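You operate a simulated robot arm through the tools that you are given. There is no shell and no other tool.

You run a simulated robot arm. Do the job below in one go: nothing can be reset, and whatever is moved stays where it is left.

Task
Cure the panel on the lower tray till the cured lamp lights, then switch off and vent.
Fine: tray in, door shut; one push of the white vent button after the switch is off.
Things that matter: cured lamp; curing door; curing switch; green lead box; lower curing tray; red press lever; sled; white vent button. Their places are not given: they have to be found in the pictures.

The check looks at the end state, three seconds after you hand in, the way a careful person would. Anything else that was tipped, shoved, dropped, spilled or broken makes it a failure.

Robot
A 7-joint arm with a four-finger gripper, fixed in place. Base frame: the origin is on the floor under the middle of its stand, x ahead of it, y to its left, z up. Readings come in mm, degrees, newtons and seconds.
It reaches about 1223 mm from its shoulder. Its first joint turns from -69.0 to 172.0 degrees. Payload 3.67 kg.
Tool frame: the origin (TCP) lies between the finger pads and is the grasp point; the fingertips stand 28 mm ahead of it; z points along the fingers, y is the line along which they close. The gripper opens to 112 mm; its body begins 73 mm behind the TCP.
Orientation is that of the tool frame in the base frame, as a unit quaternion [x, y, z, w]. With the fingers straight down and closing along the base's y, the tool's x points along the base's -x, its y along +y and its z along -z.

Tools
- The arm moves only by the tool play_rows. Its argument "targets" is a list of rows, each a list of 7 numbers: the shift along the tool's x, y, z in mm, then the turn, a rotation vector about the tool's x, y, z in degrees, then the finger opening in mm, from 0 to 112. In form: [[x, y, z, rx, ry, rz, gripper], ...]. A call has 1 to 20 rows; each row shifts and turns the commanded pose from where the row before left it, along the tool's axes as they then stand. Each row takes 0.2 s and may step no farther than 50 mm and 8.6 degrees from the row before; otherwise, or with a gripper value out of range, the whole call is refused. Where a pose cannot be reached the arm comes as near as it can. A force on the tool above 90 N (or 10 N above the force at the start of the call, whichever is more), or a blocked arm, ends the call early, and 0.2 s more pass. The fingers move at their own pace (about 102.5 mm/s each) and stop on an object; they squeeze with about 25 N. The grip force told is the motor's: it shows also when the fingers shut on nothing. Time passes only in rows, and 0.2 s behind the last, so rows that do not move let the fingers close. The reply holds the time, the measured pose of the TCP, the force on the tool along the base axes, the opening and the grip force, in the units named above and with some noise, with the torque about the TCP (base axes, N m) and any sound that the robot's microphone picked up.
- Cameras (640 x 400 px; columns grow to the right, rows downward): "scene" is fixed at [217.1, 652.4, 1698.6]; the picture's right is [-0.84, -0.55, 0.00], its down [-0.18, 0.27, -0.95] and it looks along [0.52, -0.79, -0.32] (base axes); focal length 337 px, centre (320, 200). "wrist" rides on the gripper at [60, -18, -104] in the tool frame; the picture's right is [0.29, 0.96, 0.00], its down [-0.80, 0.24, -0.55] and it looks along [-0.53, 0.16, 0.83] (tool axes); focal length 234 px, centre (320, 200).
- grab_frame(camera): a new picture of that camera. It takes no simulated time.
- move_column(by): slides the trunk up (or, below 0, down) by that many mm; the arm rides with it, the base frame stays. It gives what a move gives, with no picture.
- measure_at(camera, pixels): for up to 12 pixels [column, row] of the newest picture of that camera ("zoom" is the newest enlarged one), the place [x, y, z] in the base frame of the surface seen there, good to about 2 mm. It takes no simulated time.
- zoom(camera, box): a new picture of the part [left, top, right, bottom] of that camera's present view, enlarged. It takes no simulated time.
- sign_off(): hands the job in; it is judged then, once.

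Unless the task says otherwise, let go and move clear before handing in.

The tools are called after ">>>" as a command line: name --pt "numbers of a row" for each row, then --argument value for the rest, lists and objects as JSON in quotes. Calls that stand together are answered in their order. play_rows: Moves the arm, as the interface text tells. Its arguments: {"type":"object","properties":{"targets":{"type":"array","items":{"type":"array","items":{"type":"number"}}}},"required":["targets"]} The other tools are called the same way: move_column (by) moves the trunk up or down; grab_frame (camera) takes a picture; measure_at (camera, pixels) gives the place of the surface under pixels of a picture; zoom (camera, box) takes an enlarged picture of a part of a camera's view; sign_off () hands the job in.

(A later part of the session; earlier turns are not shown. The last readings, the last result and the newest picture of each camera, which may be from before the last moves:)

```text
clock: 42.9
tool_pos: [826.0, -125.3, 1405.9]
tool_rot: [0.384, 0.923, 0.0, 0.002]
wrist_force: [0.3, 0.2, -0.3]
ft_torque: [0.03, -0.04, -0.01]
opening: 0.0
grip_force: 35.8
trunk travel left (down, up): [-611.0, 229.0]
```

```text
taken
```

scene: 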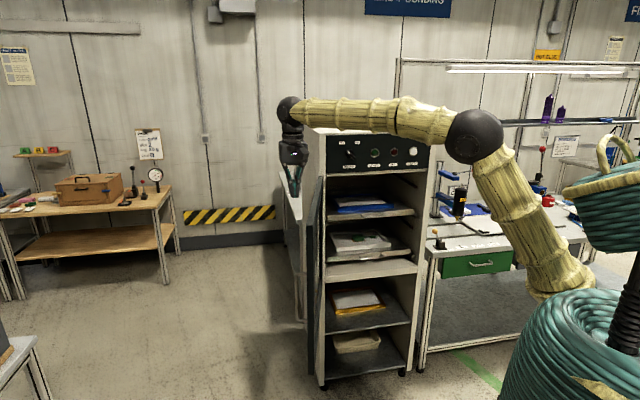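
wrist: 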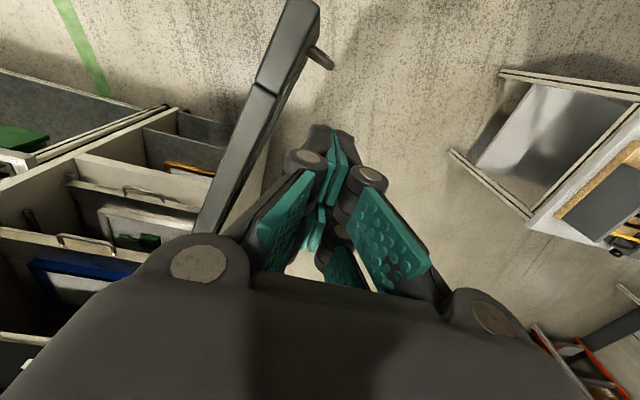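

The wrist picture shows the door from above: its free edge at (295,10), handle at (320,60), and the fingers on the outer side. I'll measure the door's top edges for the arc.

>>> measure_at --camera "wrist" --pixels '[[288, 3], [316, 6], [268, 78], [282, 90], [250, 105], [262, 130], [215, 190], [235, 190], [205, 225], [222, 225], [325, 60], [315, 50]]'

>>> zoom --camera "wrist" --box '[180, 0, 380, 240]'

```text
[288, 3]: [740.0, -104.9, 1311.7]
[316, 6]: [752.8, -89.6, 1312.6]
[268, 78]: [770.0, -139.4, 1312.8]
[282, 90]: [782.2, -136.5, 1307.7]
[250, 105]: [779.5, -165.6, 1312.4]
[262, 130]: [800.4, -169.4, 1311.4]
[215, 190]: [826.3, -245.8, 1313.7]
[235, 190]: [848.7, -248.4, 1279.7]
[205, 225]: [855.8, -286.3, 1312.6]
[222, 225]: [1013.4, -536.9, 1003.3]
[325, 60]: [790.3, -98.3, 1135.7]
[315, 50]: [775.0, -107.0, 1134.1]
```

```text
1.67 times, centred on (280, 120) of wrist
```

zoom: 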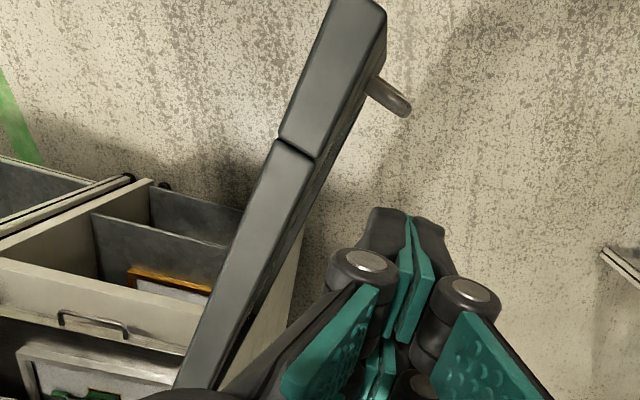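

Door thickness is about 20 mm and its line runs at 121.5°, so the hinge is near (1030,-582). I'll measure the arm's joints now to check that the end of the closing arc is within reach.

>>> measure_at --camera "scene" --pixels '[[475, 136], [290, 110], [565, 280], [530, 230], [380, 115], [560, 295], [500, 180], [455, 136]]'

>>> move_column --by -110

>>> grab_frame --camera "wrist"

>>> zoom --camera "scene" --box '[270, 110, 350, 220]'

```text
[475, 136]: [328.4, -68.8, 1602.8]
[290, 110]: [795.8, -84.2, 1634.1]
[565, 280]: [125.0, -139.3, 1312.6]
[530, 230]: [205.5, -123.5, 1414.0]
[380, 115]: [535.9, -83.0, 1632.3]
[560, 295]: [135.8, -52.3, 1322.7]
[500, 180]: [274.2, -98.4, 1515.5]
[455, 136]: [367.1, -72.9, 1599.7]
```

```text
clock: 44.3
tool_pos: [825.7, -123.7, 1295.6]
tool_rot: [0.384, 0.923, -0.001, 0.0]
wrist_force: [-1.0, -0.3, -0.1]
ft_torque: [-0.01, -0.03, 0.02]
opening: 0.0
grip_force: 36.0
trunk travel left (down, up): [-501.0, 339.0]
```

```text
taken
```

wrist: 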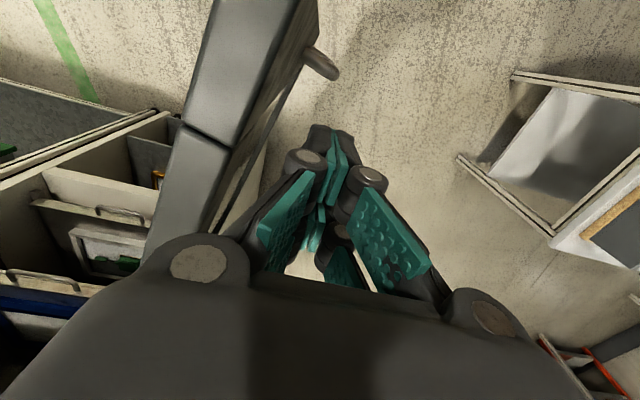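

```text
3.64 times, centred on (310, 165) of scene
```

zoom: 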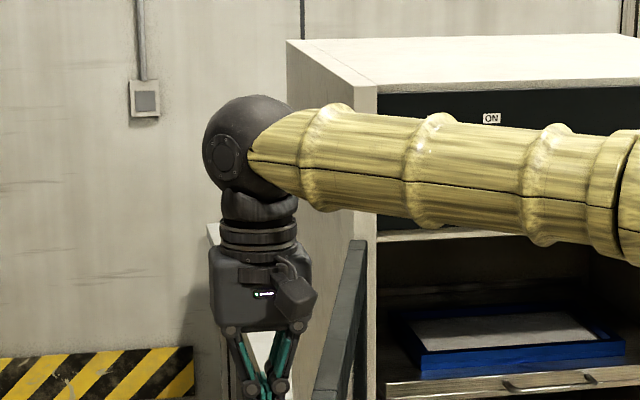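

The fingers now overlap the door's top 40 mm on its outer side, about 20 mm from contact, and the arm's links come out near 526/483/214 mm. I'll raise the arm 60 mm and lower the trunk 60 mm to keep the elbow open during the arc, then start swinging the door.

>>> play_rows --pt "0 0 -20 0 0 0 0" --pt "0 0 -20 0 0 0 0" --pt "0 0 -20 0 0 0 0" --pt "0 0 0 0 0 0 0"

>>> move_column --by -60

```text
clock: 45.3
tool_pos: [826.3, -123.5, 1354.2]
tool_rot: [0.384, 0.923, -0.001, 0.001]
wrist_force: [0.0, -0.6, -0.5]
ft_torque: [0.04, 0.01, -0.02]
opening: 0.2
grip_force: 35.6
trunk travel left (down, up): [-501.0, 339.0]
```

```text
clock: 46.3
tool_pos: [824.8, -122.4, 1294.8]
tool_rot: [0.383, 0.924, -0.001, 0.001]
wrist_force: [-0.3, -0.3, 0.5]
ft_torque: [0.02, 0.03, 0.0]
opening: 0.0
grip_force: 36.0
trunk travel left (down, up): [-441.0, 399.0]
```

Everything is in place at (825,-122,1295). I'll make contact and swing the door the first ~13°, then check.

>>> play_rows --pt "-4.6 -8 0 0 0 0 0" --pt "-4.6 -8 0 0 0 0 0" --pt "-4.6 -8 0 0 0 0 0" --pt "2.9 -9.4 0 0 0 0 0" --pt "2.9 -9.4 0 0 0 0 0" --pt "2.9 -9.4 0 0 0 0 0" --pt "3.1 -13.7 0 0 0 0 0" --pt "3.1 -13.7 0 0 0 0 0" --pt "3.1 -13.7 0 0 0 0 0" --pt "2.9 -13.9 0 0 0 0 0" --pt "1.9 -13.9 0 0 0 0 0" --pt "1 -13.9 0 0 0 0 0"

>>> grab_frame --camera "wrist"

>>> grab_frame --camera "scene"

```text
clock: 48.9
tool_pos: [723.5, -210.7, 1294.9]
tool_rot: [0.383, 0.924, -0.001, 0.001]
wrist_force: [0.0, -0.7, 0.5]
ft_torque: [-0.01, -0.02, 0.0]
opening: 0.2
grip_force: 36.0
trunk travel left (down, up): [-441.0, 399.0]
```

```text
taken
```

wrist: 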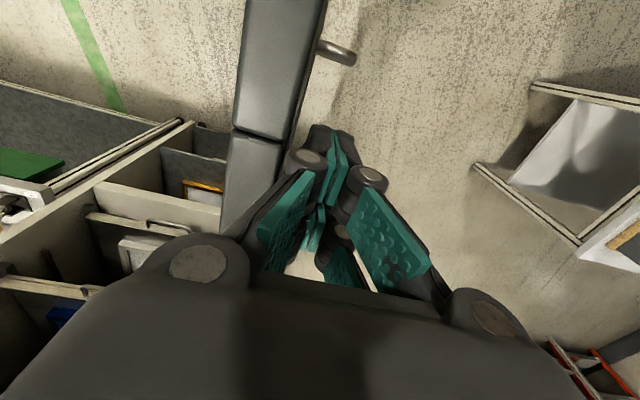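

```text
taken
```

scene: 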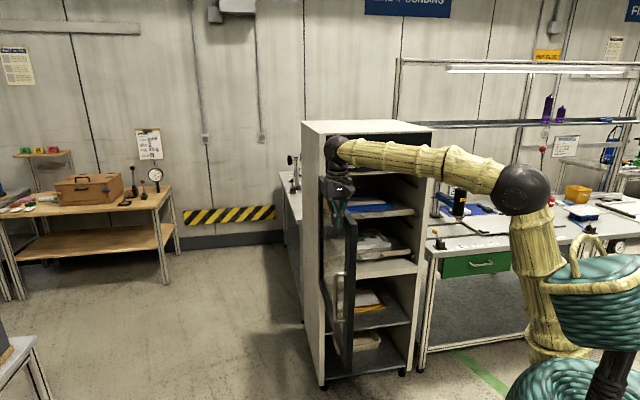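

The door follows well (its top at wrist (265,110), handle at (335,50)). I'll carry on along the arc to about 160°.

>>> play_rows --pt "0.6 -10.5 0 0 0 0 0" --pt "0.6 -15 0 0 0 0 0" --pt "0.8 -16.5 0 0 0 0 0" --pt "-0.6 -16 0 0 0 0 0" --pt "-0.8 -21 0 0 0 0 0" --pt "-2 -21 0 0 0 0 0" --pt "-3 -20.9 0 0 0 0 0" --pt "-4 -20.6 0 0 0 0 0" --pt "-5 -20.6 0 0 0 0 0" --pt "-6 -20.1 0 0 0 0 0" --pt "-6.4 -20.1 0 0 0 0 0"

>>> grab_frame --camera "wrist"

>>> grab_frame --camera "scene"

```text
clock: 51.3
tool_pos: [599.7, -384.9, 1284.0]
tool_rot: [0.386, 0.923, 0.01, -0.01]
wrist_force: [-0.2, -0.5, 0.1]
ft_torque: [0.01, -0.07, 0.0]
opening: 0.0
grip_force: 35.5
trunk travel left (down, up): [-441.0, 399.0]
```

```text
taken
```

wrist: 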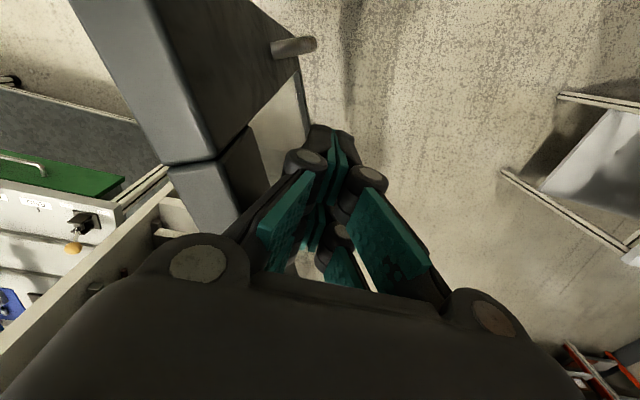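

```text
taken
```

scene: 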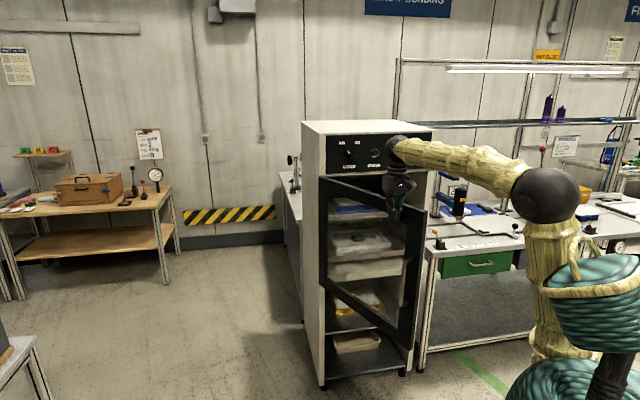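

The door is about 45° from shut now; the arm sagged 11 mm in z at the closest point to its base, but distance grows from here. I'll carry on to about 185°.

>>> play_rows --pt "-6 -10 0 0 0 0 0" --pt "-7 -14 0 0 0 0 0" --pt "-7 -15 0 0 0 0 0" --pt "-9 -17.5 0 0 0 0 0" --pt "-9.6 -18.7 0 0 0 0 0" --pt "-10.6 -18.2 0 0 0 0 0" --pt "-11.6 -17.5 0 0 0 0 0" --pt "-12.7 -16.8 0 0 0 0 0" --pt "-13.3 -16.3 0 0 0 0 0" --pt "-14.1 -15.6 0 0 0 0 0"

>>> grab_frame --camera "wrist"

>>> grab_frame --camera "scene"

```text
clock: 53.5
tool_pos: [556.1, -558.3, 1295.4]
tool_rot: [0.384, 0.924, 0.0, 0.0]
wrist_force: [0.5, -0.6, 0.1]
ft_torque: [0.06, -0.01, 0.01]
opening: 0.0
grip_force: 35.4
trunk travel left (down, up): [-441.0, 399.0]
```

```text
taken
```

wrist: 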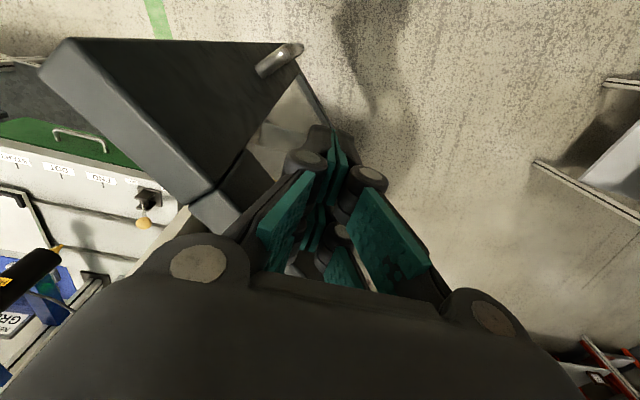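

```text
taken
```

scene: 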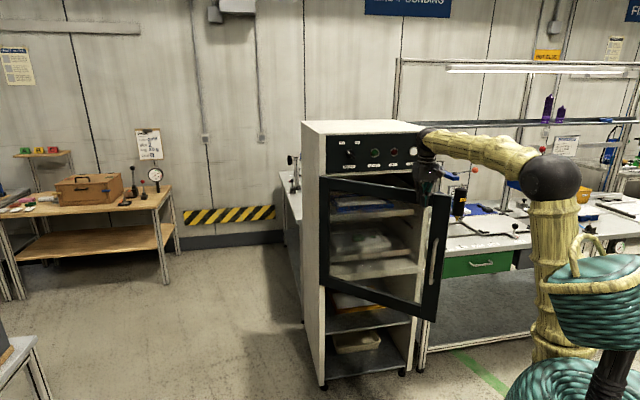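

The door is near 183° (closed is 225°), TCP (556,-558,1295) with no strain. I'll continue tool-down to about 204°.

>>> play_rows --pt "-6 -8.3 0 0 0 0 0" --pt "-8 -8.3 0 0 0 0 0" --pt "-13.2 -14.2 0 0 0 0 0" --pt "-15.4 -14.2 0 0 0 0 0" --pt "-16.2 -13 0 0 0 0 0" --pt "-16.6 -12.5 0 0 0 0 0" --pt "-17.3 -11.6 0 0 0 0 0" --pt "-17.6 -11.2 0 0 0 0 0" --pt "-14.7 -7.9 0 0 0 0 0" --pt "-10 -5.5 0 0 0 0 0" --pt "-4.7 -2.4 0 0 0 0 0"

>>> grab_frame --camera "wrist"

>>> grab_frame --camera "scene"

```text
clock: 55.9
tool_pos: [577.4, -734.1, 1294.8]
tool_rot: [0.383, 0.924, -0.001, 0.001]
wrist_force: [-0.1, -0.5, -0.5]
ft_torque: [0.0, 0.01, 0.01]
opening: 0.2
grip_force: 35.9
trunk travel left (down, up): [-441.0, 399.0]
```

```text
taken
```

wrist: 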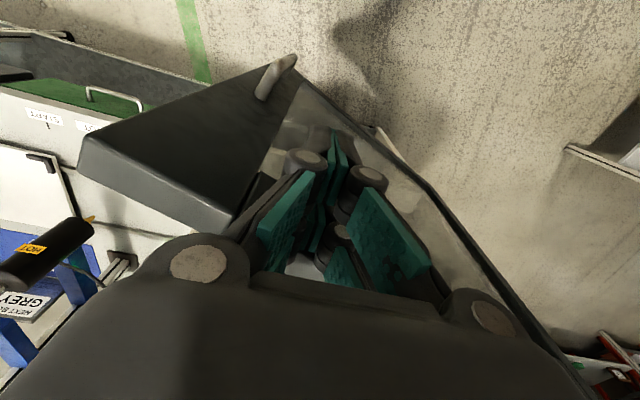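

```text
taken
```

scene: 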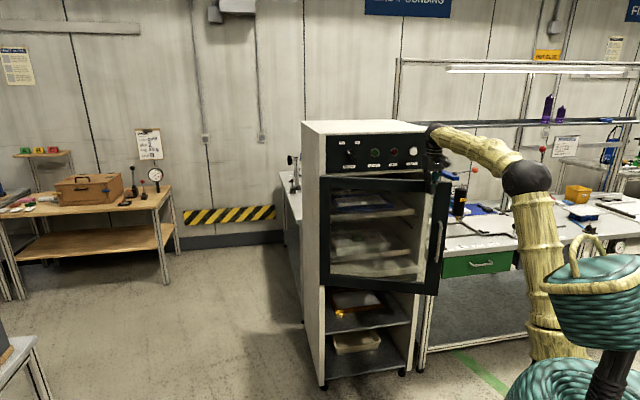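

The door is at about 204°, with the window now nearly covering the trays. I'll push to about 210°, then tilt the tool 45° towards the door for the final stretch.

>>> play_rows --pt "-6 -2.8 0 0 0 0 0" --pt "-11 -5.1 0 0 0 0 0" --pt "-11.3 -5 0 0 0 0 0" --pt "-11.5 -4.7 0 0 0 0 0" --pt "-5.5 -2.3 0 0 0 0 0" --pt "0 0 0 0 -5 0 0" --pt "0 0 0 0 -5 0 0" --pt "0 0 0 0 -5 0 0" --pt "0 0 0 0 -5 0 0" --pt "0 0 0 0 -5 0 0" --pt "0 0 0 0 -5 0 0" --pt "0 0 0 0 -5 0 0" --pt "0 0 0 0 -5 0 0" --pt "0 0 0 0 -5 0 0" --pt "0 0 0 0 0 0 0"

>>> grab_frame --camera "wrist"

>>> zoom --camera "scene" --box '[290, 100, 490, 320]'

```text
clock: 59.1
tool_pos: [595.4, -782.0, 1295.2]
tool_rot: [0.354, 0.853, -0.147, 0.354]
wrist_force: [-0.3, -0.9, -0.1]
ft_torque: [-0.02, -0.01, 0.0]
opening: 0.1
grip_force: 35.8
trunk travel left (down, up): [-441.0, 399.0]
```

```text
taken
```

wrist: 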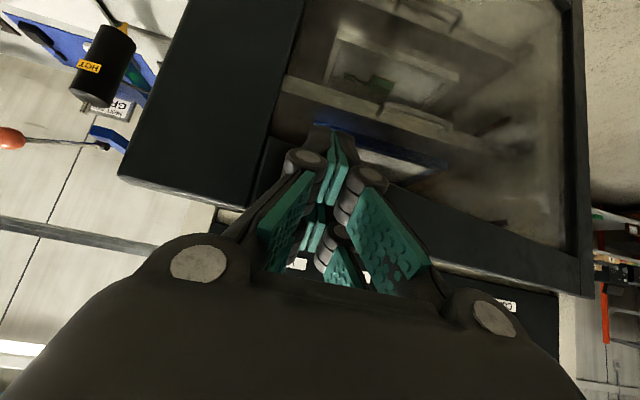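

```text
1.82 times, centred on (390, 210) of scene
```

zoom: 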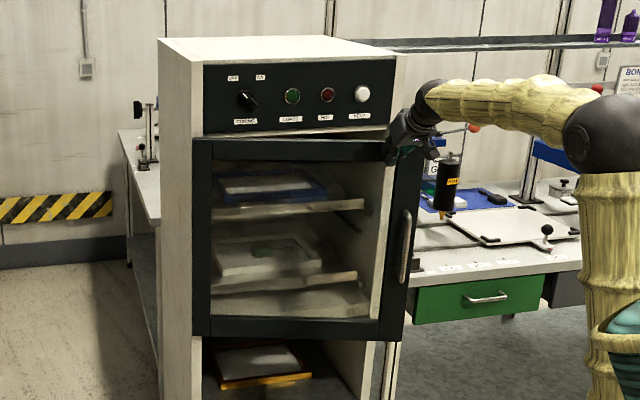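

The tilt went fine with the fingers on the top right of the door frame (zoom (405,150)), door about 13° from shut. I'll push towards the cabinet 80 mm, slowing down.

>>> play_rows --pt "-4 -1.4 4 0 0 0 0" --pt "-5.6 -2 5.6 0 0 0 0" --pt "-7 -2.4 7 0 0 0 0" --pt "-7 -2.4 7 0 0 0 0" --pt "-7 -2.4 7 0 0 0 0" --pt "-7 -2.4 7 0 0 0 0" --pt "-7 -2.4 7 0 0 0 0" --pt "-5.6 -2 5.6 0 0 0 0" --pt "-4 -1.4 4 0 0 0 0" --pt "0 0 0 0 0 0 0"

>>> zoom --camera "scene" --box '[290, 100, 490, 320]'

>>> measure_at --camera "zoom" --pixels '[[240, 150], [300, 150], [350, 150], [220, 330], [300, 328], [370, 325], [395, 300], [205, 250]]'

```text
clock: 61.3
tool_pos: [636.1, -847.8, 1296.2]
tool_rot: [0.355, 0.853, -0.147, 0.353]
wrist_force: [-0.2, 1.0, 0.0]
ft_torque: [0.0, 0.02, 0.02]
opening: 0.0
grip_force: 35.6
trunk travel left (down, up): [-441.0, 399.0]
```

```text
1.82 times, centred on (390, 210) of scene
```

zoom: 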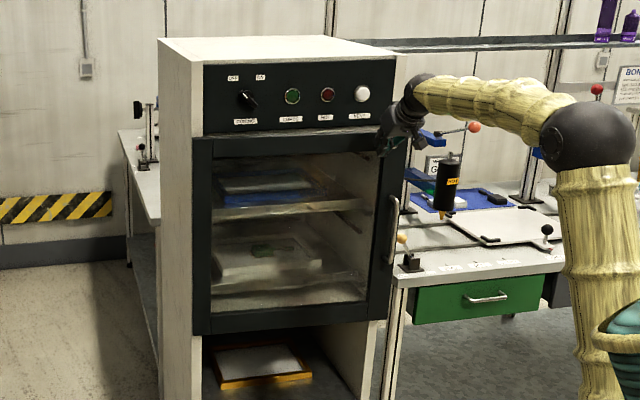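

```text
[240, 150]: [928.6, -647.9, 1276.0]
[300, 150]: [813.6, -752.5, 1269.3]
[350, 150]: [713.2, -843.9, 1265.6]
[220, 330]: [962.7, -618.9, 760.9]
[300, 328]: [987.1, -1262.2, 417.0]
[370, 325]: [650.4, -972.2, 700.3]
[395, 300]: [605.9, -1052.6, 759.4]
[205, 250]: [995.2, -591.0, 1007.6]
```

The door face now runs at 222.3°, about 3° from shut. I'll push slowly the last ~25 mm until it seats.

>>> play_rows --pt "-2.8 -0.7 2.8 0 0 0 0" --pt "-2.8 -0.7 2.8 0 0 0 0" --pt "-2.8 -0.7 2.8 0 0 0 0" --pt "-2.8 -0.7 2.8 0 0 0 0" --pt "-2.8 -0.7 2.8 0 0 0 0" --pt "-2.8 -0.7 2.8 0 0 0 0" --pt "-2.1 0 2.1 0 0 0 0" --pt "-2.1 0 2.1 0 0 0 0" --pt "0 0 0 0 0 0 0"

>>> zoom --camera "scene" --box '[290, 100, 490, 320]'

>>> measure_at --camera "zoom" --pixels '[[240, 150], [300, 150], [350, 150], [220, 330], [280, 325], [350, 320], [375, 280], [205, 250]]'

```text
clock: 63.3
tool_pos: [654.4, -871.9, 1297.2]
tool_rot: [0.354, 0.853, -0.147, 0.354]
wrist_force: [0.2, -0.4, 0.3]
ft_torque: [0.01, 0.04, 0.01]
opening: 0.0
grip_force: 35.7
trunk travel left (down, up): [-441.0, 399.0]
```

```text
1.82 times, centred on (390, 210) of scene
```

zoom: 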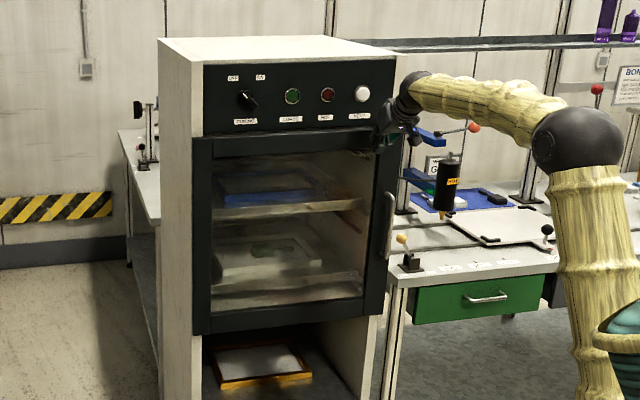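

```text
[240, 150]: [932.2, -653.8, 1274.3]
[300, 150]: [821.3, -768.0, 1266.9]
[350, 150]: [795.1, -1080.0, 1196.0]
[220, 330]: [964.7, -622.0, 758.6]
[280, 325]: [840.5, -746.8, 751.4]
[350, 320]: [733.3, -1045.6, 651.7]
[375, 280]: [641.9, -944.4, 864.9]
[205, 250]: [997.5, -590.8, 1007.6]
```

The door face is now parallel to the cabinet (225°, n≈-1122 at both ends). I'll press a few mm more to confirm that it's seated firmly.

>>> play_rows --pt "-1.4 0 1.4 0 0 0 0" --pt "-1.4 0 1.4 0 0 0 0" --pt "-1.4 0 1.4 0 0 0 0" --pt "-1.4 0 1.4 0 0 0 0" --pt "-1.4 0 1.4 0 0 0 0" --pt "-1.4 0 1.4 0 0 0 0" --pt "0 0 0 0 0 0 0"

>>> zoom --camera "scene" --box '[290, 100, 490, 320]'

>>> measure_at --camera "zoom" --pixels '[[240, 150], [300, 150], [350, 140], [220, 330], [280, 325], [350, 320], [375, 280], [205, 250]]'

```text
clock: 64.9
tool_pos: [662.5, -880.3, 1295.4]
tool_rot: [0.354, 0.853, -0.146, 0.354]
wrist_force: [-3.5, 2.5, -2.8]
ft_torque: [0.11, 0.07, 0.02]
opening: 6.1
grip_force: 36.0
trunk travel left (down, up): [-441.0, 399.0]
```

```text
1.82 times, centred on (390, 210) of scene
```

zoom: 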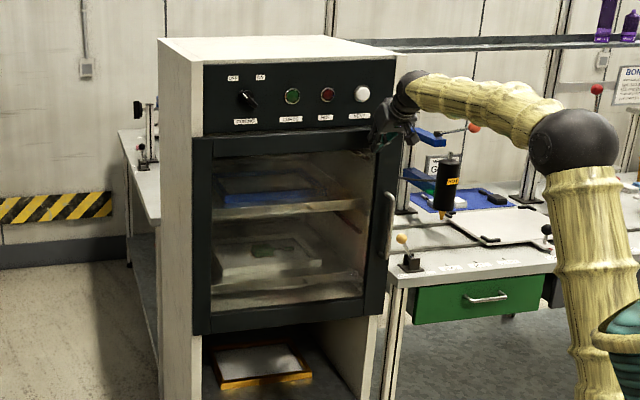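

```text
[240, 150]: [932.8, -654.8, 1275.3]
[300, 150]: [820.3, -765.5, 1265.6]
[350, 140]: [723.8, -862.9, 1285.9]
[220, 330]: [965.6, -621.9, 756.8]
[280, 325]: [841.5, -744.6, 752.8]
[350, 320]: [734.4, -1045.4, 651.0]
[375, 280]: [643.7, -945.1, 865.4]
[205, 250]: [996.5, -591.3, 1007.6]
```

A light force with the door unmoved at n≈-1123 shows that it's seated. I'll back straight off and check that the door stays shut.

>>> play_rows --pt "3 0 -3 0 0 0 0" --pt "7 0 -7 0 0 0 0" --pt "14 0 -14 0 0 0 0" --pt "20 0 -20 0 0 0 0" --pt "20 0 -20 0 0 0 0" --pt "20 0 -20 0 0 0 0" --pt "0 0 0 0 0 0 0"

>>> zoom --camera "scene" --box '[290, 100, 490, 320]'

>>> measure_at --camera "zoom" --pixels '[[240, 150], [300, 150], [350, 140], [220, 330], [280, 325], [350, 300], [375, 280], [205, 250]]'

>>> zoom --camera "scene" --box '[320, 130, 384, 170]'

```text
clock: 66.5
tool_pos: [578.2, -795.2, 1295.0]
tool_rot: [0.354, 0.853, -0.146, 0.353]
wrist_force: [0.3, -1.7, -0.6]
ft_torque: [0.01, 0.01, -0.02]
opening: 0.0
grip_force: 35.3
trunk travel left (down, up): [-441.0, 399.0]
```

```text
1.82 times, centred on (390, 210) of scene
```

zoom: 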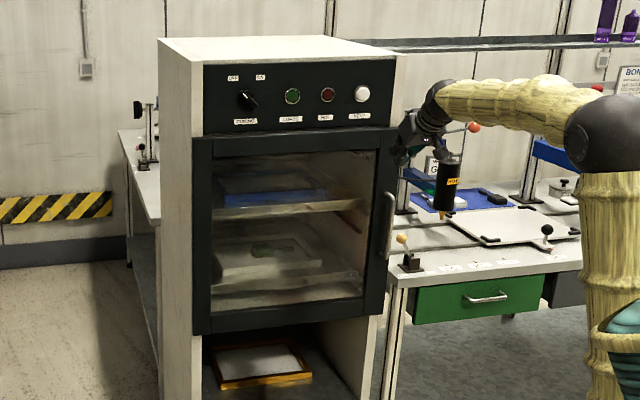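

```text
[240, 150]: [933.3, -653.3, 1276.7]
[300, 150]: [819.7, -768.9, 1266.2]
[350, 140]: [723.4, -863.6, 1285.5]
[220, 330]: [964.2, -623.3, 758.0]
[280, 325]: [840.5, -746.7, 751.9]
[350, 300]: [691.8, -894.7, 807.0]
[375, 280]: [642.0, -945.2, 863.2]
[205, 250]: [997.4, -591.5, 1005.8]
```

```text
10.00 times, centred on (352, 150) of scene
```

zoom: 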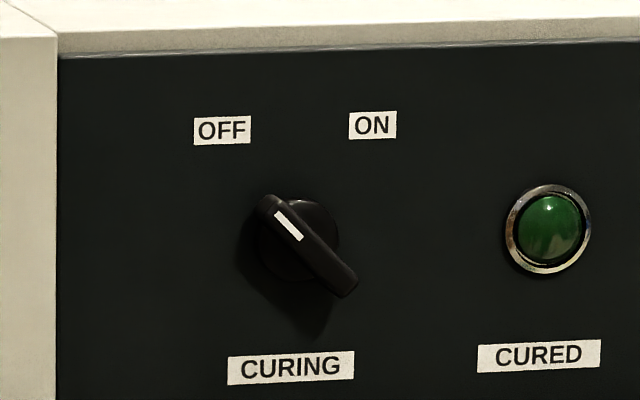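

The door stays shut (n≈-1122 everywhere). The zoom shows the knob: a disc with a bar pointing to OFF; I'll measure its bar ends and the panel around it.

>>> measure_at --camera "zoom" --pixels '[[272, 208], [345, 285], [308, 245], [290, 227], [320, 205], [265, 260], [200, 250], [400, 250], [222, 130], [372, 125], [547, 230], [315, 320]]'

>>> zoom --camera "scene" --box '[384, 130, 448, 170]'

>>> measure_at --camera "zoom" --pixels '[[290, 205], [270, 205], [310, 205], [290, 185], [290, 228], [200, 210], [380, 230], [100, 210]]'

```text
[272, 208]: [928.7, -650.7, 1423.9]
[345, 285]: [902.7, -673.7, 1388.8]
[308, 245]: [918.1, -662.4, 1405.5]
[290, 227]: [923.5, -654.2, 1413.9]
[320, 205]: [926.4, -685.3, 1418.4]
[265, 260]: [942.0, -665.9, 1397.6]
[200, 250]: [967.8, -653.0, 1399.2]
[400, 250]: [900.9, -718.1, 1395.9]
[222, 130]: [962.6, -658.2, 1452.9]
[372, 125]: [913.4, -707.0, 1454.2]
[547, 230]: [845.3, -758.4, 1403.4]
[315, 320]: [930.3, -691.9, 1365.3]
```

```text
10.00 times, centred on (416, 150) of scene
```

zoom: 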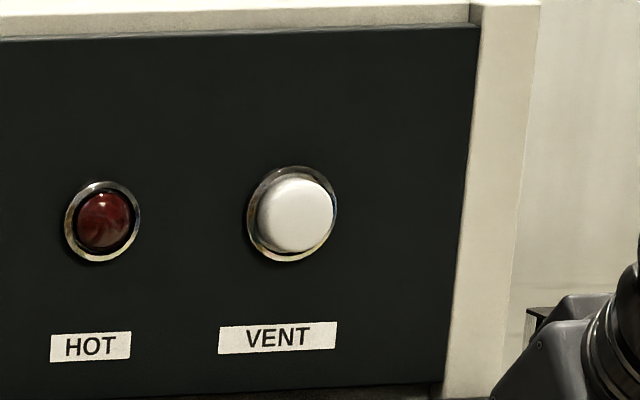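

```text
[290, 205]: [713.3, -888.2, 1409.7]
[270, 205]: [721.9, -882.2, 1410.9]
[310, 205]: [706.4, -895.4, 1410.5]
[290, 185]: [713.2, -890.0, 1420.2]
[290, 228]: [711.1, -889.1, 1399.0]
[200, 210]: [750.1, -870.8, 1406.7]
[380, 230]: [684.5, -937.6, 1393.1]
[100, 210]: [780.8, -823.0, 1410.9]
```

The panel face is at n≈-1146; the knob bar centre is at u≈-179, z≈1406, standing out 29 mm, at exactly 45° towards OFF. I'll rise, move across in front of the knob, and level the tool.

>>> play_rows --pt "-20.3 0 -20.3 0 0 0 0" --pt "-20.3 0 -20.3 0 0 0 0" --pt "-20.3 0 -20.3 0 0 0 0" --pt "-20.3 0 -20.3 0 0 0 0" --pt "-2.8 41.5 2.8 0 0 0 0" --pt "-2.8 41.5 2.8 0 0 0 0" --pt "-2.8 41.5 2.8 0 0 0 0" --pt "-2.8 41.5 2.8 0 0 0 0" --pt "-2.8 41.5 2.8 0 0 0 0" --pt "-2.8 41.5 2.8 0 0 0 0" --pt "-2.8 41.5 2.8 0 0 0 0" --pt "-2.8 41.5 2.8 0 0 0 0" --pt "0 0 0 0 0 0 0"

>>> play_rows --pt "0 0 0 0 -5 0 0" --pt "0 0 0 0 -5 0 0" --pt "0 0 0 0 -5 0 0" --pt "0 0 0 0 -5 0 0" --pt "0 0 0 0 -5 0 0" --pt "0 0 0 0 -5 0 0" --pt "0 0 0 0 -5 0 0" --pt "0 0 0 0 -5 0 0" --pt "0 0 0 0 -5 0 0" --pt "0 0 0 0 0 0 0"

>>> grab_frame --camera "scene"

>>> grab_frame --camera "wrist"

```text
clock: 69.3
tool_pos: [833.6, -582.0, 1410.4]
tool_rot: [0.354, 0.852, -0.148, 0.355]
wrist_force: [-0.3, 0.5, -0.3]
ft_torque: [0.05, -0.04, 0.05]
opening: 0.0
grip_force: 35.6
trunk travel left (down, up): [-441.0, 399.0]
```

```text
clock: 71.7
tool_pos: [823.7, -610.8, 1408.4]
tool_rot: [0.289, 0.65, -0.261, 0.652]
wrist_force: [-0.3, -1.0, -0.6]
ft_torque: [-0.01, -0.02, 0.01]
opening: 0.2
grip_force: 35.8
trunk travel left (down, up): [-441.0, 399.0]
stopped in row 10: the arm was blocked; the commanded pose is now the measured one
```

```text
taken
```

scene: 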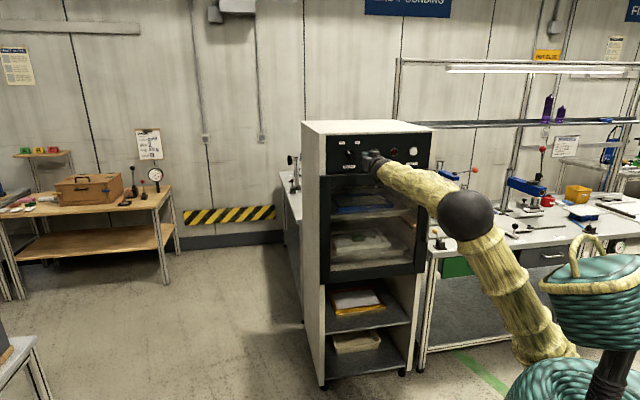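

```text
taken
```

wrist: 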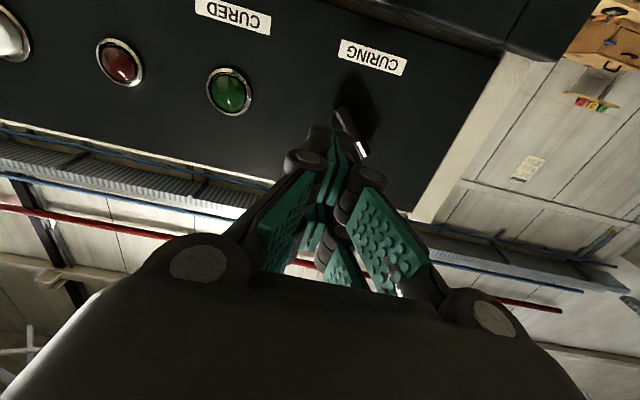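

The tool is level and points into the panel, but the arm met a limit and the TCP ended about 28 mm to the right of the aim (823.7,-610.8,1408). I'll measure the arm's shape to see what limits it.

>>> measure_at --camera "scene" --pixels '[[465, 213], [440, 200], [400, 180], [375, 162], [500, 270], [540, 340], [520, 300], [366, 158], [555, 350]]'

>>> zoom --camera "scene" --box '[320, 120, 600, 400]'

```text
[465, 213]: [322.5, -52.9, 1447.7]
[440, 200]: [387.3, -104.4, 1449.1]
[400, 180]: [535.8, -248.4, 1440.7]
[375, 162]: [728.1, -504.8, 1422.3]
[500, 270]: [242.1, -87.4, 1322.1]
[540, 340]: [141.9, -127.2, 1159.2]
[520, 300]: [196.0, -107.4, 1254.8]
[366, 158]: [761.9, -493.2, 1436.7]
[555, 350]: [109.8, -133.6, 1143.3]
```

```text
1.43 times, centred on (460, 260) of scene
```

zoom: 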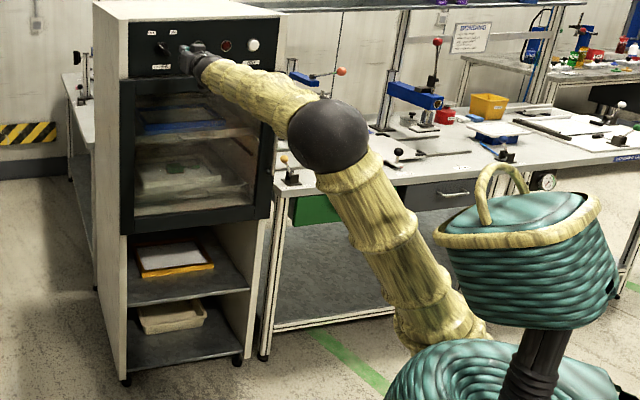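

The forearm and tool are exactly in line (bend 0°), which is the wrist's limit. Lowering the trunk 150 mm and reaching up instead will give the wrist some bend, so I'll do that.

>>> move_column --by -150

>>> play_rows --pt "-15 3 0 0 0 0 0" --pt "-22 5 0 0 0 0 0" --pt "-22 5 0 0 0 0 0" --pt "-22 5 0 0 0 0 0" --pt "-22 5 0 0 0 0 0" --pt "-22 5 0 0 0 0 0" --pt "-22 0 0 0 0 0 0" --pt "0 0 0 0 0 0 0"

```text
clock: 73.5
tool_pos: [824.7, -609.5, 1259.2]
tool_rot: [0.289, 0.65, -0.261, 0.653]
wrist_force: [0.5, -0.4, 0.2]
ft_torque: [0.02, 0.0, -0.02]
opening: 0.1
grip_force: 35.3
trunk travel left (down, up): [-291.0, 549.0]
```

```text
clock: 75.3
tool_pos: [842.6, -590.1, 1408.7]
tool_rot: [0.288, 0.65, -0.263, 0.653]
wrist_force: [0.4, 0.0, 0.4]
ft_torque: [-0.01, 0.05, 0.02]
opening: 0.0
grip_force: 36.1
trunk travel left (down, up): [-291.0, 549.0]
```

The TCP is at (842.6,-590.1,1408.7), i.e. u≈-178.5, right in front of the knob, and level. I'll roll the tool -47° so the fingers straddle the bar, and open them to 55 mm.

>>> play_rows --pt "0 0 0 -0.09 -0.15 -7.83 20" --pt "0 0 0 -0.09 -0.15 -7.83 55" --pt "0 0 0 -0.09 -0.15 -7.83 55" --pt "0 0 0 -0.09 -0.15 -7.83 55" --pt "0 0 0 -0.09 -0.15 -7.83 55" --pt "0 0 0 -0.09 -0.15 -7.83 55" --pt "0 0 0 0 0 0 55" --pt "0 0 0 0 0 0 55"

>>> grab_frame --camera "wrist"

>>> zoom --camera "scene" --box '[320, 120, 420, 200]'

```text
clock: 77.1
tool_pos: [841.5, -591.8, 1408.3]
tool_rot: [0.0, 0.707, -0.501, 0.5]
wrist_force: [-0.3, -0.9, 0.5]
ft_torque: [-0.03, 0.05, -0.03]
opening: 55.1
grip_force: 0.0
trunk travel left (down, up): [-291.0, 549.0]
```

```text
taken
```

wrist: 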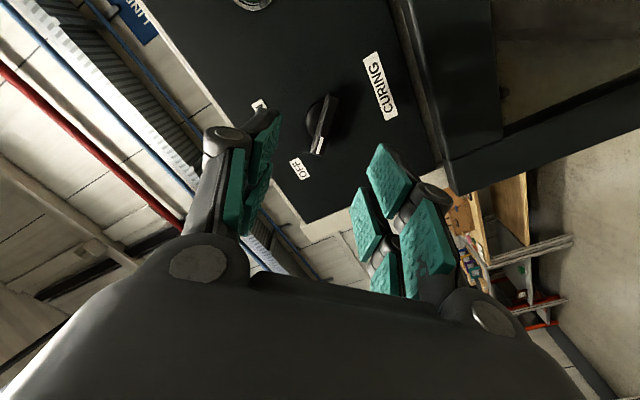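

```text
5.00 times, centred on (370, 160) of scene
```

zoom: 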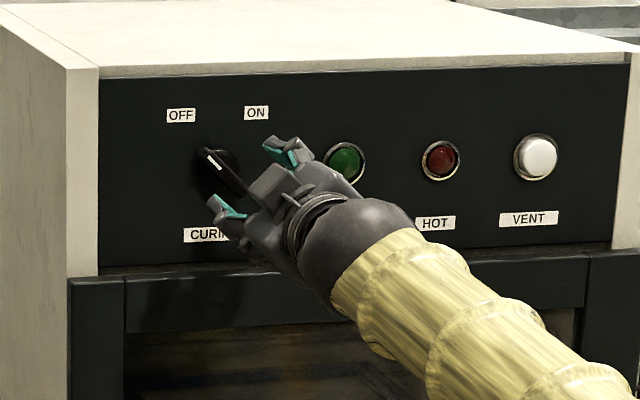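

The fingers straddle the knob's direction nicely; the knob is at wrist (322,125). I'll measure it closer from the wrist camera.

>>> zoom --camera "wrist" --box '[270, 70, 390, 190]'

>>> measure_at --camera "wrist" --pixels '[[334, 97], [319, 150], [328, 120], [323, 135], [312, 118], [350, 125], [305, 145], [330, 105]]'

```text
3.33 times, centred on (330, 130) of wrist
```

zoom: 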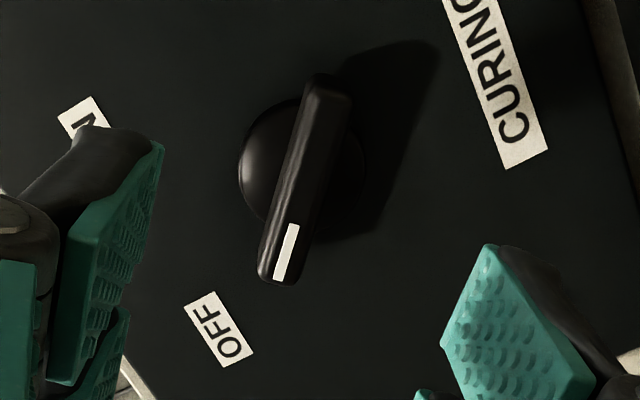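

```text
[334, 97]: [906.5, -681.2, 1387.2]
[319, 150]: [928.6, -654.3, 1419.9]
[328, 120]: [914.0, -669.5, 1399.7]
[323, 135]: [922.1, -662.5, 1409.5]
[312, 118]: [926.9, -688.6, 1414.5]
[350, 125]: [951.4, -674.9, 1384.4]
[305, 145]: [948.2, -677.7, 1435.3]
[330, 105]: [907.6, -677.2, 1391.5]
```

I'll measure the bar's ends and edges in this zoom for the exact axis.

>>> measure_at --camera "zoom" --pixels '[[328, 82], [330, 90], [275, 272], [283, 278], [262, 270], [303, 180], [290, 180], [318, 180], [345, 105], [315, 85], [260, 150], [355, 190]]'

```text
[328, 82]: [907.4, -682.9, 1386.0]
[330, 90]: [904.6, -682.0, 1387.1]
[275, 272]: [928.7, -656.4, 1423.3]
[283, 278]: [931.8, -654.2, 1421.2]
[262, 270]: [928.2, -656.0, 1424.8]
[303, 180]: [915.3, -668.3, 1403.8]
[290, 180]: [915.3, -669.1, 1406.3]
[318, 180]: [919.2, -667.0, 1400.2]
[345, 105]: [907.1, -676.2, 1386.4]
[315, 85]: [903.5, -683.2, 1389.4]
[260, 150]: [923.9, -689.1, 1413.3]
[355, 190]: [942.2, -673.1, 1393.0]
```

The bar centre comes to about u=-177, z=1405.5, with its front at n≈-1120 and the disc under it at n≈-1141. I'll advance to just short of the knob and look.

>>> play_rows --pt "2.1 2.1 10 0 0 0 55" --pt "0 0 15 0 0 0 55" --pt "0 0 15 0 0 0 55" --pt "0 0 15 0 0 0 55" --pt "0 0 10 0 0 0 55" --pt "0 0 5 0 0 0 55" --pt "0 0 0 0 0 0 55"

>>> grab_frame --camera "wrist"

>>> zoom --camera "scene" --box '[320, 120, 420, 200]'

```text
clock: 78.7
tool_pos: [892.9, -642.8, 1405.2]
tool_rot: [0.001, 0.707, -0.499, 0.501]
wrist_force: [-0.2, 0.6, -0.2]
ft_torque: [0.03, -0.02, -0.01]
opening: 55.1
grip_force: 0.1
trunk travel left (down, up): [-291.0, 549.0]
```

```text
taken
```

wrist: 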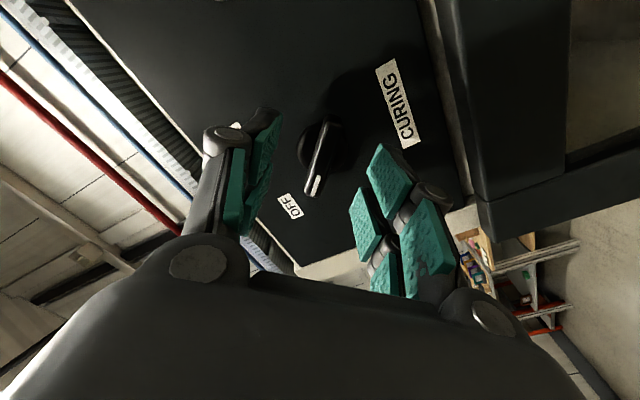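

```text
5.00 times, centred on (370, 160) of scene
```

zoom: 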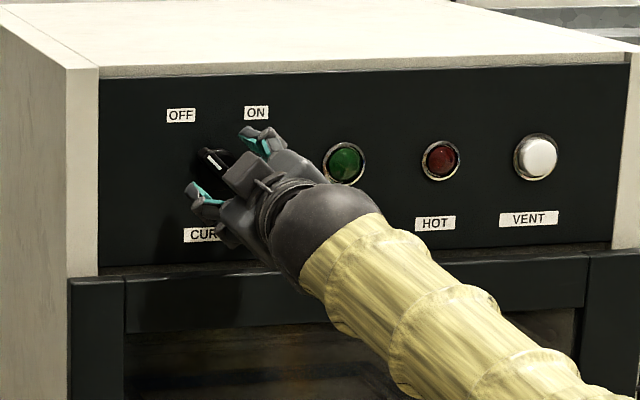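

The knob sits between the fingers, TCP at n≈-1086. I'll advance 24 mm slowly, then close on the bar.

>>> play_rows --pt "0 0 6 0 0 0 55" --pt "0 0 6 0 0 0 55" --pt "0 0 6 0 0 0 55" --pt "0 0 6 0 0 0 55" --pt "0 0 0 0 0 0 55"

>>> grab_frame --camera "wrist"

>>> zoom --camera "scene" --box '[320, 130, 390, 180]'

```text
clock: 79.9
tool_pos: [908.6, -659.0, 1405.2]
tool_rot: [0.001, 0.707, -0.5, 0.501]
wrist_force: [-0.3, 0.2, -0.3]
ft_torque: [0.0, 0.01, 0.01]
opening: 54.9
grip_force: 0.0
trunk travel left (down, up): [-291.0, 549.0]
```

```text
taken
```

wrist: 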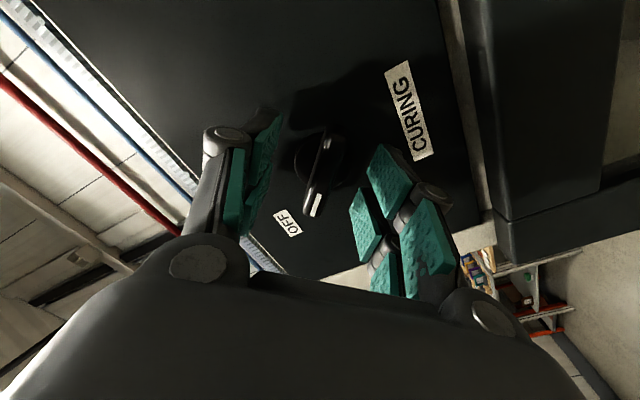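

```text
8.00 times, centred on (355, 155) of scene
```

zoom: 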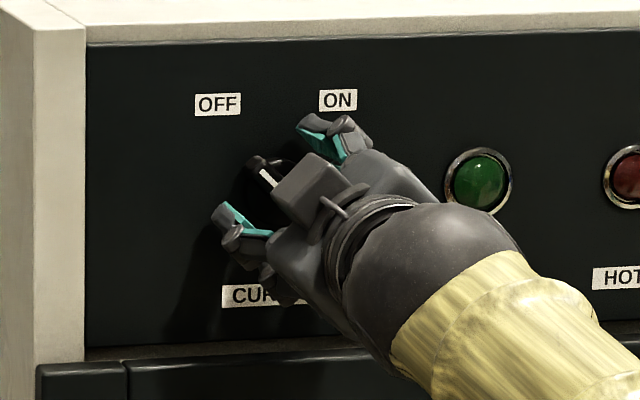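

The fingers stand on both sides of the bar (wrist (322,175)) with no contact. I'll close on it.

>>> play_rows --pt "0 0 0 0 0 0 30" --pt "0 0 0 0 0 0 15" --pt "0 0 0 0 0 0 5" --pt "0 0 0 0 0 0 0" --pt "0 0 0 0 0 0 0" --pt "0 0 0 0 0 0 0"

>>> grab_frame --camera "wrist"

>>> zoom --camera "scene" --box '[320, 130, 390, 180]'

```text
clock: 81.3
tool_pos: [909.2, -658.8, 1403.0]
tool_rot: [-0.001, 0.708, -0.499, 0.5]
wrist_force: [-5.4, 10.9, -18.9]
ft_torque: [-0.17, -0.18, 0.87]
opening: 13.1
grip_force: 44.9
trunk travel left (down, up): [-291.0, 549.0]
```

```text
taken
```

wrist: 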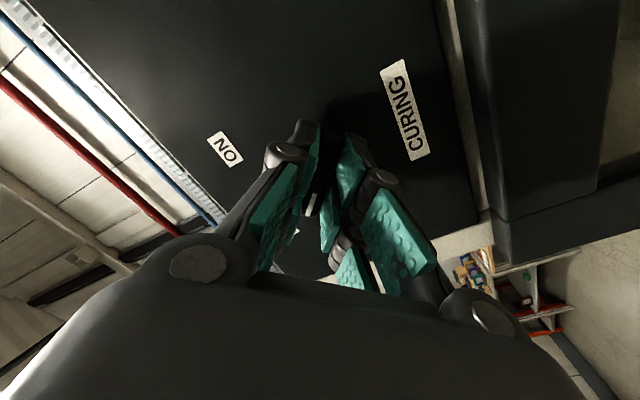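

```text
8.00 times, centred on (355, 155) of scene
```

zoom: 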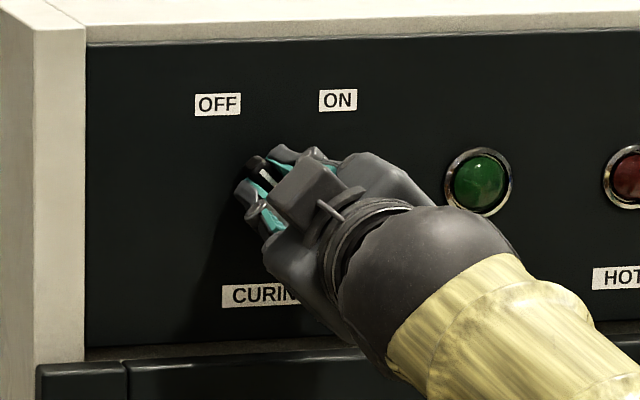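

The bar is gripped at 13 mm, with a 16 N sideways force along tool +y, so the knob's axis is about 2 mm off. I'll shift 2 mm that way to centre it.

>>> play_rows --pt "0 1 0 0 0 0 0" --pt "0 1 0 0 0 0 0" --pt "0 0 0 0 0 0 0"

```text
clock: 82.1
tool_pos: [910.9, -657.8, 1402.5]
tool_rot: [-0.001, 0.707, -0.5, 0.5]
wrist_force: [12.1, -2.5, 2.6]
ft_torque: [0.59, 0.66, -0.79]
opening: 13.1
grip_force: 44.5
trunk travel left (down, up): [-291.0, 549.0]
```

Sideways force is now small. I'll turn the knob clockwise (+z) in steps and watch the forces.

>>> play_rows --pt "0 0 0 0 0 5 0" --pt "0 0 0 0 0 5 0" --pt "0 0 0 0 0 5 0" --pt "0 0 0 0 0 5 0" --pt "0 0 0 0 0 5 0" --pt "0 0 0 0 0 5 0" --pt "0 0 0 0 0 0 0"

>>> zoom --camera "scene" --box '[320, 130, 390, 180]'

```text
clock: 83.7
tool_pos: [910.9, -657.8, 1404.3]
tool_rot: [0.184, 0.683, -0.353, 0.613]
wrist_force: [10.3, -3.4, 2.5]
ft_torque: [-0.73, -0.78, 0.41]
opening: 13.3
grip_force: 44.4
trunk travel left (down, up): [-291.0, 549.0]
```

```text
8.00 times, centred on (355, 155) of scene
```

zoom: 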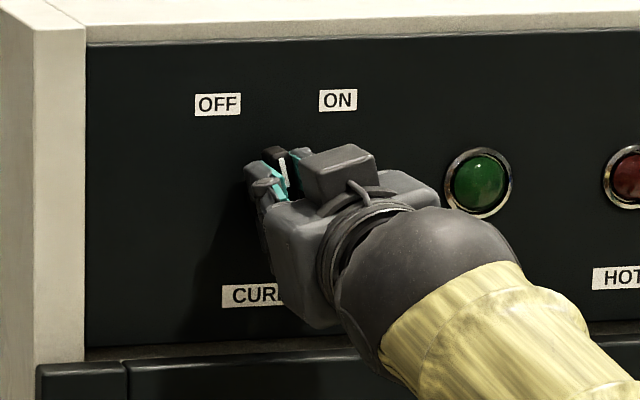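

The knob turns with the fingers (mark at zoom (283,170), nearly upright). I'll go on to about +45°.

>>> play_rows --pt "0 0 0 0 0 5 0" --pt "0 0 0 0 0 5 0" --pt "0 0 0 0 0 5 0" --pt "0 0 0 0 0 5 0" --pt "0 0 0 0 0 5 0" --pt "0 0 0 0 0 5 0" --pt "0 0 0 0 0 5 0" --pt "0 0 0 0 0 5 0" --pt "0 0 0 0 0 0 0"

>>> zoom --camera "scene" --box '[320, 130, 420, 180]'

```text
clock: 85.7
tool_pos: [911.1, -656.2, 1403.3]
tool_rot: [0.405, 0.579, -0.122, 0.697]
wrist_force: [30.6, -11.7, 22.4]
ft_torque: [-0.11, -0.15, 0.47]
opening: 12.6
grip_force: 45.7
trunk travel left (down, up): [-291.0, 549.0]
```

```text
6.40 times, centred on (370, 155) of scene
```

zoom: 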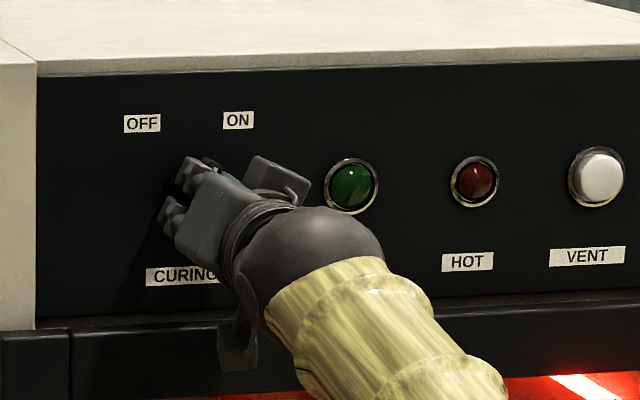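

Red light shows through the door window, so curing has started; the bar points to about +25°. I'll relieve the side force a little and finish turning to +45° so that it sits firmly at ON.

>>> play_rows --pt "-0.5 1 0 0 0 4 0" --pt "-0.5 1 0 0 0 4 0" --pt "0 0 0 0 0 4 0" --pt "0 0 0 0 0 4 0" --pt "0 0 0 0 0 0 0"

>>> zoom --camera "scene" --box '[320, 130, 420, 180]'

>>> grab_frame --camera "wrist"

```text
clock: 86.9
tool_pos: [911.9, -655.5, 1404.3]
tool_rot: [0.483, 0.517, -0.024, 0.706]
wrist_force: [6.9, 3.7, -2.3]
ft_torque: [0.12, 0.06, 0.19]
opening: 13.1
grip_force: 44.6
trunk travel left (down, up): [-291.0, 549.0]
```

```text
6.40 times, centred on (370, 155) of scene
```

zoom: 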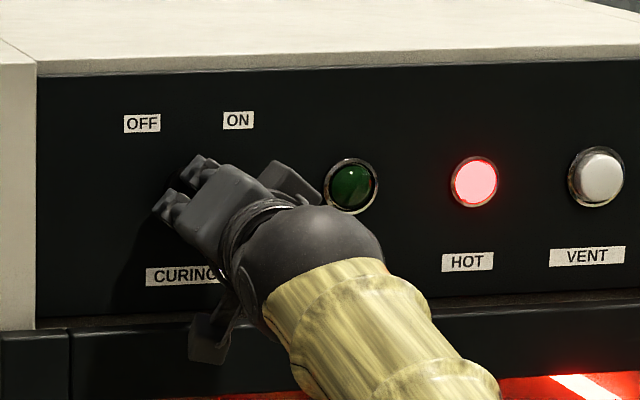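

```text
taken
```

wrist: 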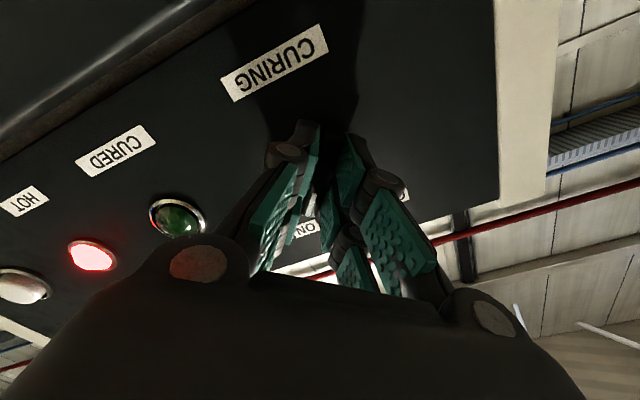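

The HOT lamp is lit and the oven glows, so curing runs; the CURED lamp at zoom (350,187) is still dark. I'll keep hold of the knob and wait, checking the lamp every 4 s.

>>> play_rows --pt "0 0 0 0 0 0 0" --pt "0 0 0 0 0 0 0" --pt "0 0 0 0 0 0 0" --pt "0 0 0 0 0 0 0" --pt "0 0 0 0 0 0 0" --pt "0 0 0 0 0 0 0" --pt "0 0 0 0 0 0 0" --pt "0 0 0 0 0 0 0" --pt "0 0 0 0 0 0 0" --pt "0 0 0 0 0 0 0" --pt "0 0 0 0 0 0 0" --pt "0 0 0 0 0 0 0" --pt "0 0 0 0 0 0 0" --pt "0 0 0 0 0 0 0" --pt "0 0 0 0 0 0 0" --pt "0 0 0 0 0 0 0" --pt "0 0 0 0 0 0 0" --pt "0 0 0 0 0 0 0" --pt "0 0 0 0 0 0 0" --pt "0 0 0 0 0 0 0"

>>> zoom --camera "scene" --box '[320, 130, 420, 180]'

```text
clock: 91.1
tool_pos: [911.7, -655.8, 1404.3]
tool_rot: [0.483, 0.517, -0.025, 0.706]
wrist_force: [-16.6, 20.0, -36.7]
ft_torque: [0.75, 0.68, 0.09]
opening: 13.0
grip_force: 45.2
trunk travel left (down, up): [-291.0, 549.0]
```

```text
6.40 times, centred on (370, 155) of scene
```

zoom: 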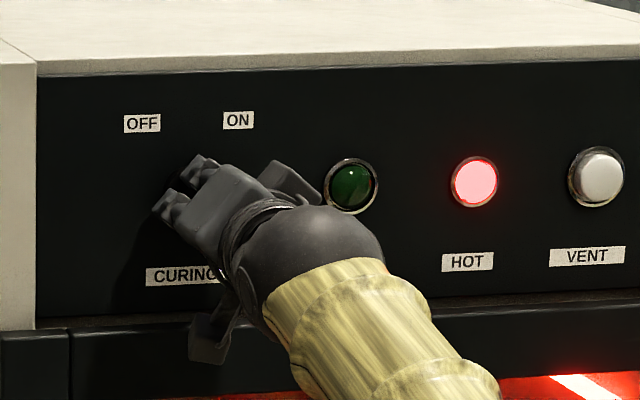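

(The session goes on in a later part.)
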